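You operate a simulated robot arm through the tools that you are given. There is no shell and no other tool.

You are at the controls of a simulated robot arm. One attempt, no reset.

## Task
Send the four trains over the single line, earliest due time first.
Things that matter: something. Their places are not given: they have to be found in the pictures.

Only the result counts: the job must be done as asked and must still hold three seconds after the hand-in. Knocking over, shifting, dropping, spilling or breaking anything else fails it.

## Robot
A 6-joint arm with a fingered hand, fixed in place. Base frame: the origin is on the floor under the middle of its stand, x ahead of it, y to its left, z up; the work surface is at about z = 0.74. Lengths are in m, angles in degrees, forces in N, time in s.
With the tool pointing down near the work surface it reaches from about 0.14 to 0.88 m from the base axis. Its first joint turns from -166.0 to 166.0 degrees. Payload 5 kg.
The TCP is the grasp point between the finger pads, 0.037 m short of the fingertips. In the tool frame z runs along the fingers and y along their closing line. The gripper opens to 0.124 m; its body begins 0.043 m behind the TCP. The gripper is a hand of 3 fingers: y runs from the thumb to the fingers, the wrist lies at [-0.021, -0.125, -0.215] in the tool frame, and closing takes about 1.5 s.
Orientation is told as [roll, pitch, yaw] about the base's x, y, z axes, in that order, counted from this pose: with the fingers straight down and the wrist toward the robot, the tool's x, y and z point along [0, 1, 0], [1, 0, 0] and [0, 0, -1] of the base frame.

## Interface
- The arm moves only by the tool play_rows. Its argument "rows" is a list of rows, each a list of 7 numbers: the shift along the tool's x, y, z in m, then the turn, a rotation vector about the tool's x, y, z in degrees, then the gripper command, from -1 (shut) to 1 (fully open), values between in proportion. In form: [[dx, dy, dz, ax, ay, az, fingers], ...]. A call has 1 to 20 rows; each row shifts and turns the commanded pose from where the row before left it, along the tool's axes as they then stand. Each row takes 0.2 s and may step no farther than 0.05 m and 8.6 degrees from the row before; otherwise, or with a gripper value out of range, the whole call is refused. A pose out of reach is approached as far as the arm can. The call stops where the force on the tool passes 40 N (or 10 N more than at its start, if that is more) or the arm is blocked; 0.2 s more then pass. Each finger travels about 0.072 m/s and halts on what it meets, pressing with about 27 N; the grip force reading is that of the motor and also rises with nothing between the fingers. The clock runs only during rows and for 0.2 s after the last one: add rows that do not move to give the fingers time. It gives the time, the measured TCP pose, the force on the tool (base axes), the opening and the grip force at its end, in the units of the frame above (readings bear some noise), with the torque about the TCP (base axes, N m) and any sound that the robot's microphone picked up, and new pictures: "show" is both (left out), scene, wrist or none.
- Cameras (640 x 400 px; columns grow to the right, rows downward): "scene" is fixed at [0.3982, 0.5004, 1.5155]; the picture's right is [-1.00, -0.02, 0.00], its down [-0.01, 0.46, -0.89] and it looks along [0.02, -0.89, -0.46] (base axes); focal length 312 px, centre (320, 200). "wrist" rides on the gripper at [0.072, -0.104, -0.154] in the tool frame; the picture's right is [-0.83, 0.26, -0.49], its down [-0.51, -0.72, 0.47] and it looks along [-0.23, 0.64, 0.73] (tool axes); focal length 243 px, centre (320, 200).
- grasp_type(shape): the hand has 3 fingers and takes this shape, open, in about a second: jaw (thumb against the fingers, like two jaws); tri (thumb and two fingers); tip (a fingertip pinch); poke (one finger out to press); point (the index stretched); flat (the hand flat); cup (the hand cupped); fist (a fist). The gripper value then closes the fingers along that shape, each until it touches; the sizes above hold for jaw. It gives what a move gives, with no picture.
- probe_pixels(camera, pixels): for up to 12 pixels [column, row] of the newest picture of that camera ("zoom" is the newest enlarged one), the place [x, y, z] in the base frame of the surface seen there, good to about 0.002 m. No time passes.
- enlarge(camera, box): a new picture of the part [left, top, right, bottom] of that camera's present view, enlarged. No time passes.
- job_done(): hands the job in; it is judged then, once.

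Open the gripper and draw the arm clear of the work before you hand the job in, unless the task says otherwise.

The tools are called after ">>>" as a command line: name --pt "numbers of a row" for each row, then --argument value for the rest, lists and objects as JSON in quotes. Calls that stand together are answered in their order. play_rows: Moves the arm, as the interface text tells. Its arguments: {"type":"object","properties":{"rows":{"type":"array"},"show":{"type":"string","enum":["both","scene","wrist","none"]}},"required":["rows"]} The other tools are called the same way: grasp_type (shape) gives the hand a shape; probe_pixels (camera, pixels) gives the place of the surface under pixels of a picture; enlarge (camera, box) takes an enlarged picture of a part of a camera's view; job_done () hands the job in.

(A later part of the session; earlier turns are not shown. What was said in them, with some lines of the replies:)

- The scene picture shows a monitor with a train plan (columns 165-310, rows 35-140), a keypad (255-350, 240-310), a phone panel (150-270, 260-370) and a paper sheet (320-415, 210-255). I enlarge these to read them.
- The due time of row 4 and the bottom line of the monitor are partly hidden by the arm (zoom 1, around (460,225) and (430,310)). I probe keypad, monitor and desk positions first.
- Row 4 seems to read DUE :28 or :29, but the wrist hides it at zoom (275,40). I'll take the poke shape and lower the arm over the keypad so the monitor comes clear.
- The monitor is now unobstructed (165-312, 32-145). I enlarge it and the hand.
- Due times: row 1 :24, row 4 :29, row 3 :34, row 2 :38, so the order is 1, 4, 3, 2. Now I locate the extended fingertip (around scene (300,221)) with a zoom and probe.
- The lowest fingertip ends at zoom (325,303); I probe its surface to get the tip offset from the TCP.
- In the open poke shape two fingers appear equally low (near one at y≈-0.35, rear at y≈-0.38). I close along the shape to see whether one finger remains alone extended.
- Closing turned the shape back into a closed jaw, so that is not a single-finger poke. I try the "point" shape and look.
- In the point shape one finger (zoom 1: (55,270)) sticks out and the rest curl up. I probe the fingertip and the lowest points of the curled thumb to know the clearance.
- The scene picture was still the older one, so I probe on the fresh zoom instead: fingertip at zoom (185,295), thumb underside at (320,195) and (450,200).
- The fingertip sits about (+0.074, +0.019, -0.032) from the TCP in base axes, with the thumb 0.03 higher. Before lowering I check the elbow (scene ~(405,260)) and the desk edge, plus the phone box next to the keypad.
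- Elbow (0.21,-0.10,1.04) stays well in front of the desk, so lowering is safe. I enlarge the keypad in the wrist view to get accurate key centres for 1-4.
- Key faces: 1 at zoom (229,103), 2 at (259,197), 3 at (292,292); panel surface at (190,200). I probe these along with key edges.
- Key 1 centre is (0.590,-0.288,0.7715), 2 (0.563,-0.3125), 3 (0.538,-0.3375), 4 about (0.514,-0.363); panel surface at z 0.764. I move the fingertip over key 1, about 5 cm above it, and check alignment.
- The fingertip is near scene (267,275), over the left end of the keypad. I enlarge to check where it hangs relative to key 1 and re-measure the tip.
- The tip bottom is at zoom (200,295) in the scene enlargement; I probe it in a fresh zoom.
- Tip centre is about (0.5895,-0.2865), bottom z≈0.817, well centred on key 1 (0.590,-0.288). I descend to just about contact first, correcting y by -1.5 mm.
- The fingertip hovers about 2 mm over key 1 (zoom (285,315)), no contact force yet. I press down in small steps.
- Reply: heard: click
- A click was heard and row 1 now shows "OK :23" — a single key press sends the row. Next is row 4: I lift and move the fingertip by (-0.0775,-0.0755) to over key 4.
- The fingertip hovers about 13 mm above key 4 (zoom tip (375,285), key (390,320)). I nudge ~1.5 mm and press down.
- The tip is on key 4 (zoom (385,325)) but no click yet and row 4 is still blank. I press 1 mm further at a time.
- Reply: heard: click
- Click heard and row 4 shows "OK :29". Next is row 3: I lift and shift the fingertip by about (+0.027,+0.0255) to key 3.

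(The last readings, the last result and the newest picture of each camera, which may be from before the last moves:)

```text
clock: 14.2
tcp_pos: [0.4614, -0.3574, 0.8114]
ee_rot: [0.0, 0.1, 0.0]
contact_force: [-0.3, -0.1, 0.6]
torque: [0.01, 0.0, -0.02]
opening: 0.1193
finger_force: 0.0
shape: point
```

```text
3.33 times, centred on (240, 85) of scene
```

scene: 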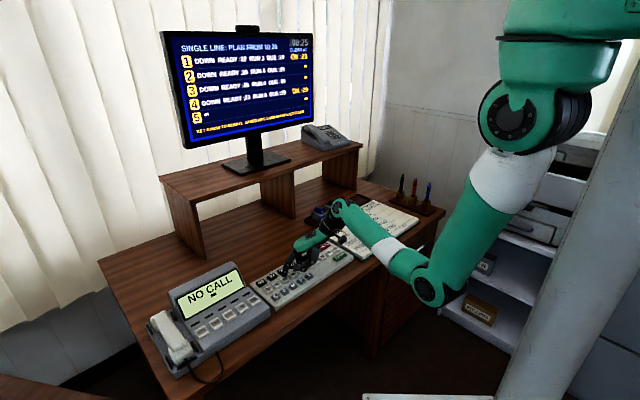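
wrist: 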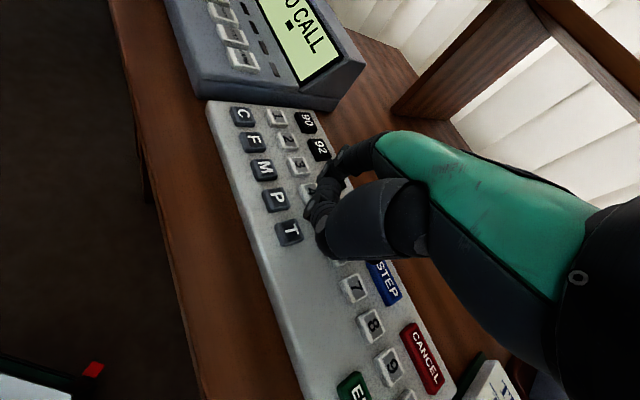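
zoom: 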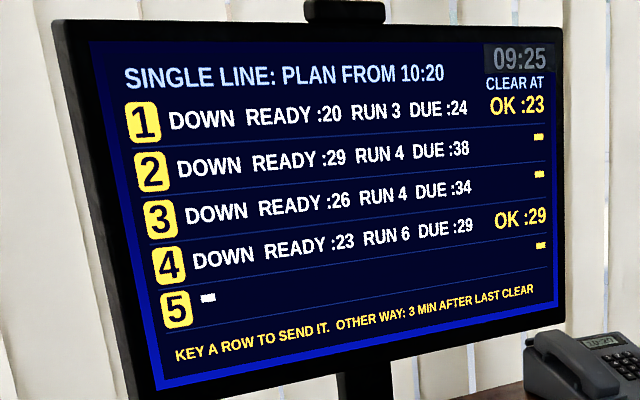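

The tip is ~10 mm above key 3 (zoom (278,360), key (280,385)). I press down stepwise.

>>> play_rows --pt "-0.0005 0.001 0.005 0 0 0 1" --pt "0 0 0.004 0 0 0 1" --pt "0 0 0.002 0 0 0 1" --pt "0 0 0.001 0 0 0 1" --pt "0 0 0.001 0 0 0 1" --pt "0 0 0 0 0 0 1" --show "scene"

>>> enlarge --camera "scene" --box '[264, 250, 312, 280]'

>>> enlarge --camera "scene" --box '[160, 25, 320, 145]'

```text
clock: 15.6
tcp_pos: [0.4638, -0.3576, 0.7996]
ee_rot: [0.1, 0.0, 0.0]
contact_force: [0.1, -1.4, 1.7]
torque: [0.01, -0.09, -0.03]
opening: 0.0001
finger_force: 0.0
shape: point
heard: click
```

scene: 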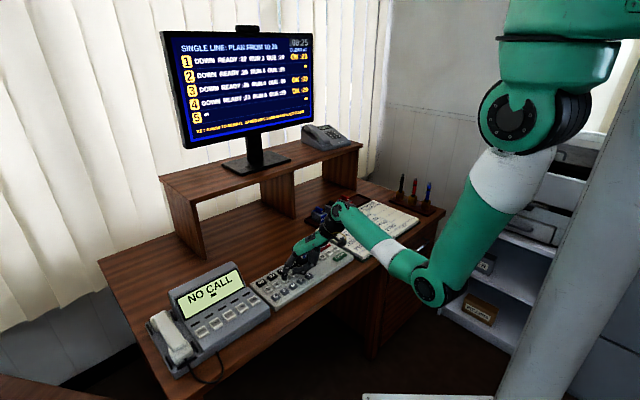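

```text
13.33 times, centred on (288, 265) of scene
```

zoom: 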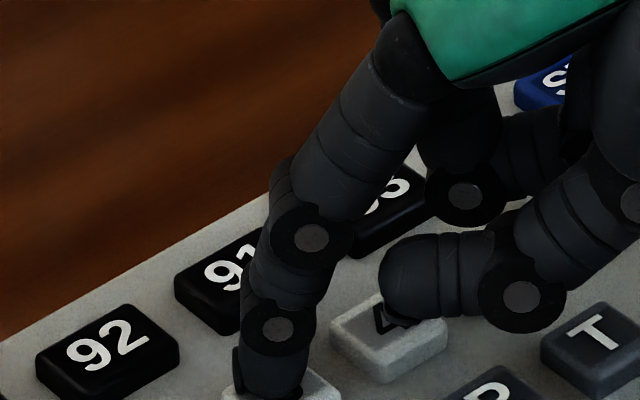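

```text
3.33 times, centred on (240, 85) of scene
```

zoom: 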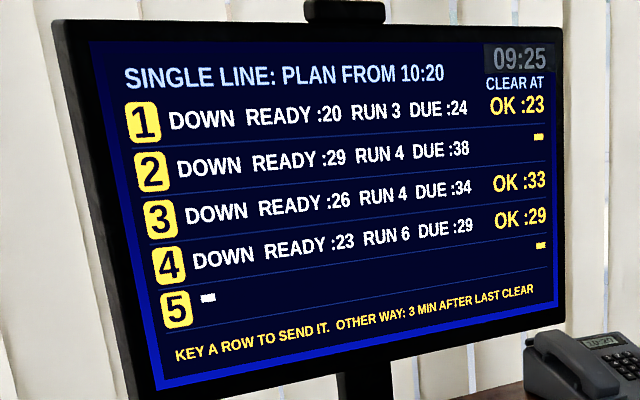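

Click heard and row 3 shows "OK :33". Last is row 2: lift and shift by (+0.0258,+0.025) to key 2.

>>> play_rows --pt "0 0 -0.012 0 0 0 1" --pt "0 0 -0.015 0 0 0 1" --pt "0.0125 0.0129 0 0 0 0 1" --pt "0.0125 0.0129 0 0 0 0 1" --pt "0 0 0.014 0 0 0 1" --pt "0 0 0 0 0 0 1" --show "scene"

>>> enlarge --camera "scene" --box '[254, 260, 302, 290]'

>>> enlarge --camera "scene" --box '[160, 25, 320, 145]'

```text
clock: 17.0
tcp_pos: [0.4893, -0.3324, 0.8135]
ee_rot: [0.0, 0.1, 0.1]
contact_force: [0.2, -0.1, -0.3]
torque: [-0.01, 0.03, 0.01]
opening: 0.0
finger_force: 0.0
shape: point
```

scene: 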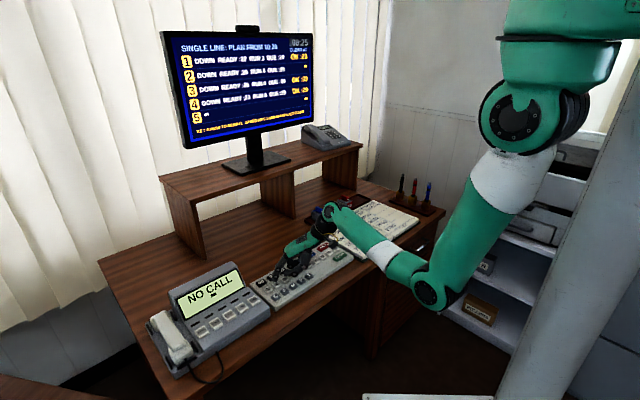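

```text
13.33 times, centred on (278, 275) of scene
```

zoom: 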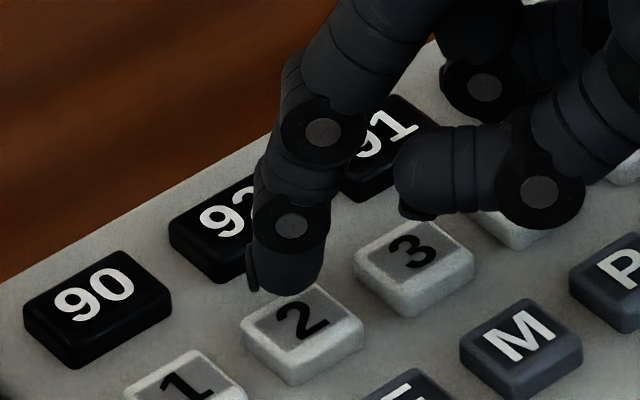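

```text
3.33 times, centred on (240, 85) of scene
```

zoom: 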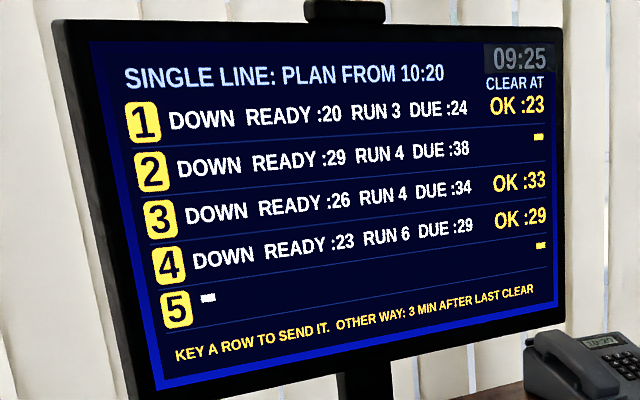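

The tip hovers over key 2 (zoom tip (290,293), key (302,320)), and the monitor is unchanged. I press down.

>>> play_rows --pt "0 0 0.005 0 0 0 1" --pt "0 0 0.004 0 0 0 1" --pt "0 0 0.002 0 0 0 1" --pt "0 0 0.001 0 0 0 1" --pt "0 0 0.001 0 0 0 1" --pt "0 0 0 0 0 0 1" --show "scene"

>>> enlarge --camera "scene" --box '[160, 25, 320, 145]'

```text
clock: 18.4
tcp_pos: [0.49, -0.3328, 0.7993]
ee_rot: [0.0, 0.0, 0.0]
contact_force: [-0.1, -0.3, 0.1]
torque: [0.04, -0.09, 0.05]
opening: 0.0
finger_force: 0.1
shape: point
heard: click
```

scene: 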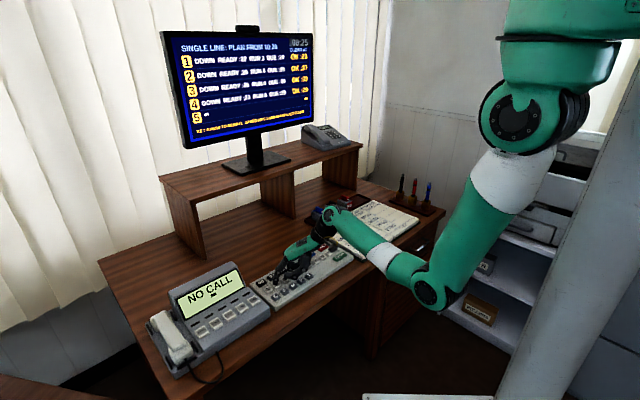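

```text
3.33 times, centred on (240, 85) of scene
```

zoom: 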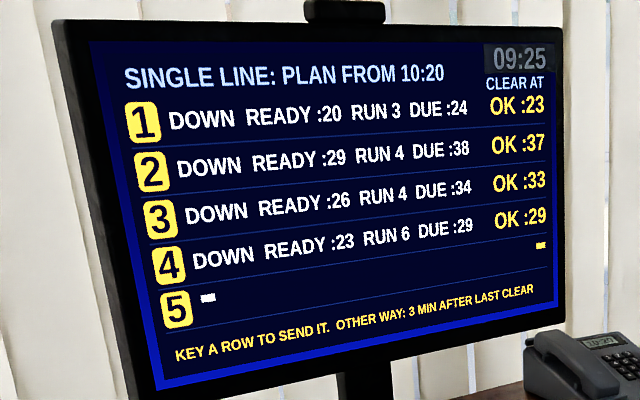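

Click heard; all four rows show OK (:23, :37, :33, :29), each on time. I draw the arm straight up, clear of the keypad, and watch for any change.

>>> play_rows --pt "0 0 -0.012 0 0 0 1" --pt "0 0 -0.025 0 0 0 1" --pt "0 0 -0.04 0 0 0 1" --pt "0 0 -0.04 0 0 0 1" --pt "0 0 -0.04 0 0 0 1" --pt "0 0 -0.04 0 0 0 1" --pt "0 0 -0.04 0 0 0 1" --pt "0 0 0 0 0 0 1" --pt "0 0 0 0 0 0 1" --pt "0 0 0 0 0 0 1" --pt "0 0 0 0 0 0 1" --show "both"

>>> grasp_type --shape "jaw"

>>> enlarge --camera "scene" --box '[160, 25, 320, 145]'

>>> enlarge --camera "scene" --box '[240, 230, 360, 315]'

```text
clock: 20.8
tcp_pos: [0.4884, -0.3313, 1.0349]
ee_rot: [0.0, 0.1, 0.0]
contact_force: [0.6, -0.7, 0.5]
torque: [0.01, 0.0, 0.02]
opening: 0.0003
finger_force: 0.1
shape: point
```

scene: 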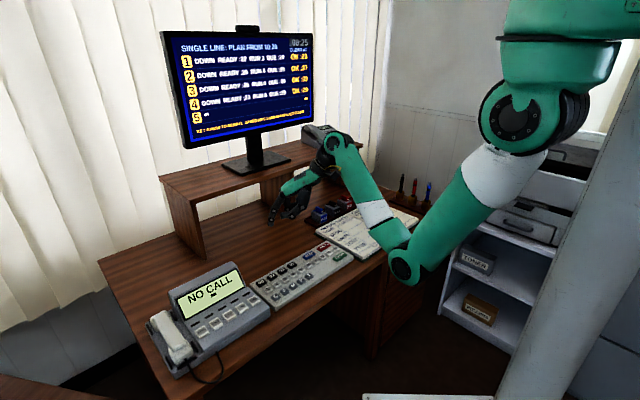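
wrist: 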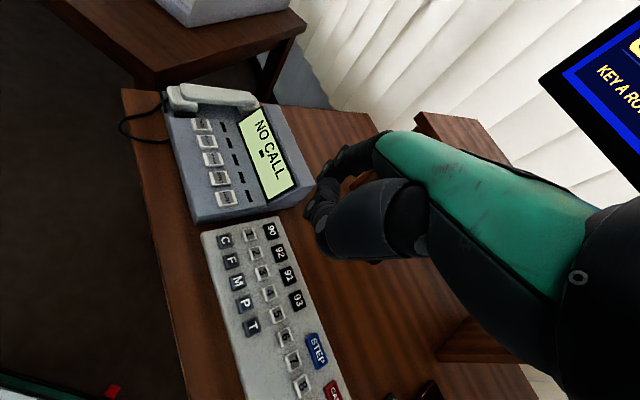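

```text
clock: 21.7
tcp_pos: [0.4882, -0.3322, 1.0361]
ee_rot: [0.0, 0.0, 0.1]
contact_force: [0.0, -0.5, 0.0]
torque: [0.01, -0.02, 0.04]
opening: 0.1234
finger_force: 0.0
shape: jaw
```

```text
3.33 times, centred on (240, 85) of scene
```

zoom: 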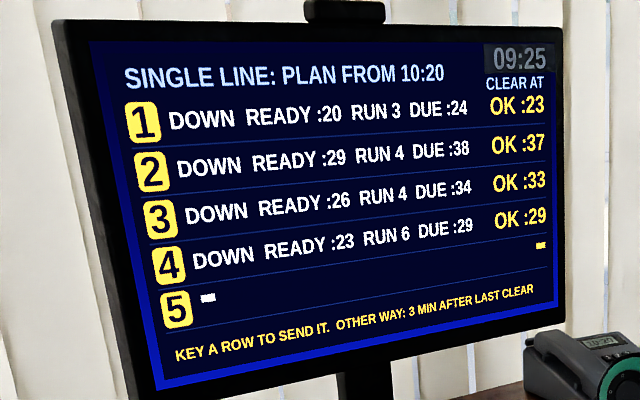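

```text
4.71 times, centred on (300, 272) of scene
```

zoom: 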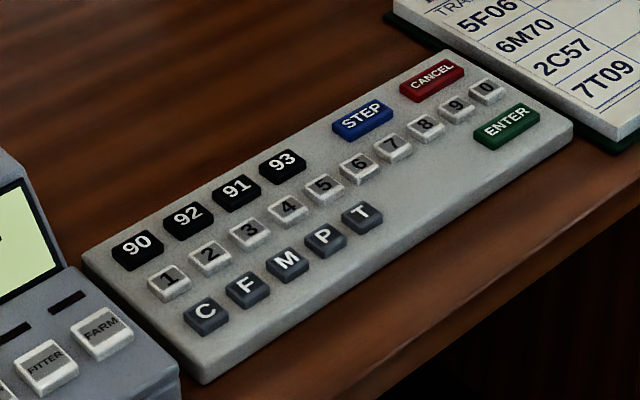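

All four trains are shown as sent and OK in order 1, 4, 3, 2. The keypad and desk are undisturbed, the hand is open and clear, so I hand the job in.

>>> job_done

```text
The job is handed in.
```

I sent all four trains over the single line in order of due time. The monitor shows each one as OK and clear before it is due:

| Order sent | Row | Due | Clear at |
|---|---|---|---|
| 1 | 1 | :24 | :23 |
| 2 | 4 | :29 | :29 |
| 3 | 3 | :34 | :33 |
| 4 | 2 | :38 | :37 |

One key press per row was enough: each gave a click and an OK on the screen. I did not press ENTER, since the screen only asks to key a row.

The pictures show nothing else moved or touched. I lifted the arm clear with the hand open before handing in; no verdict on the job has come back.
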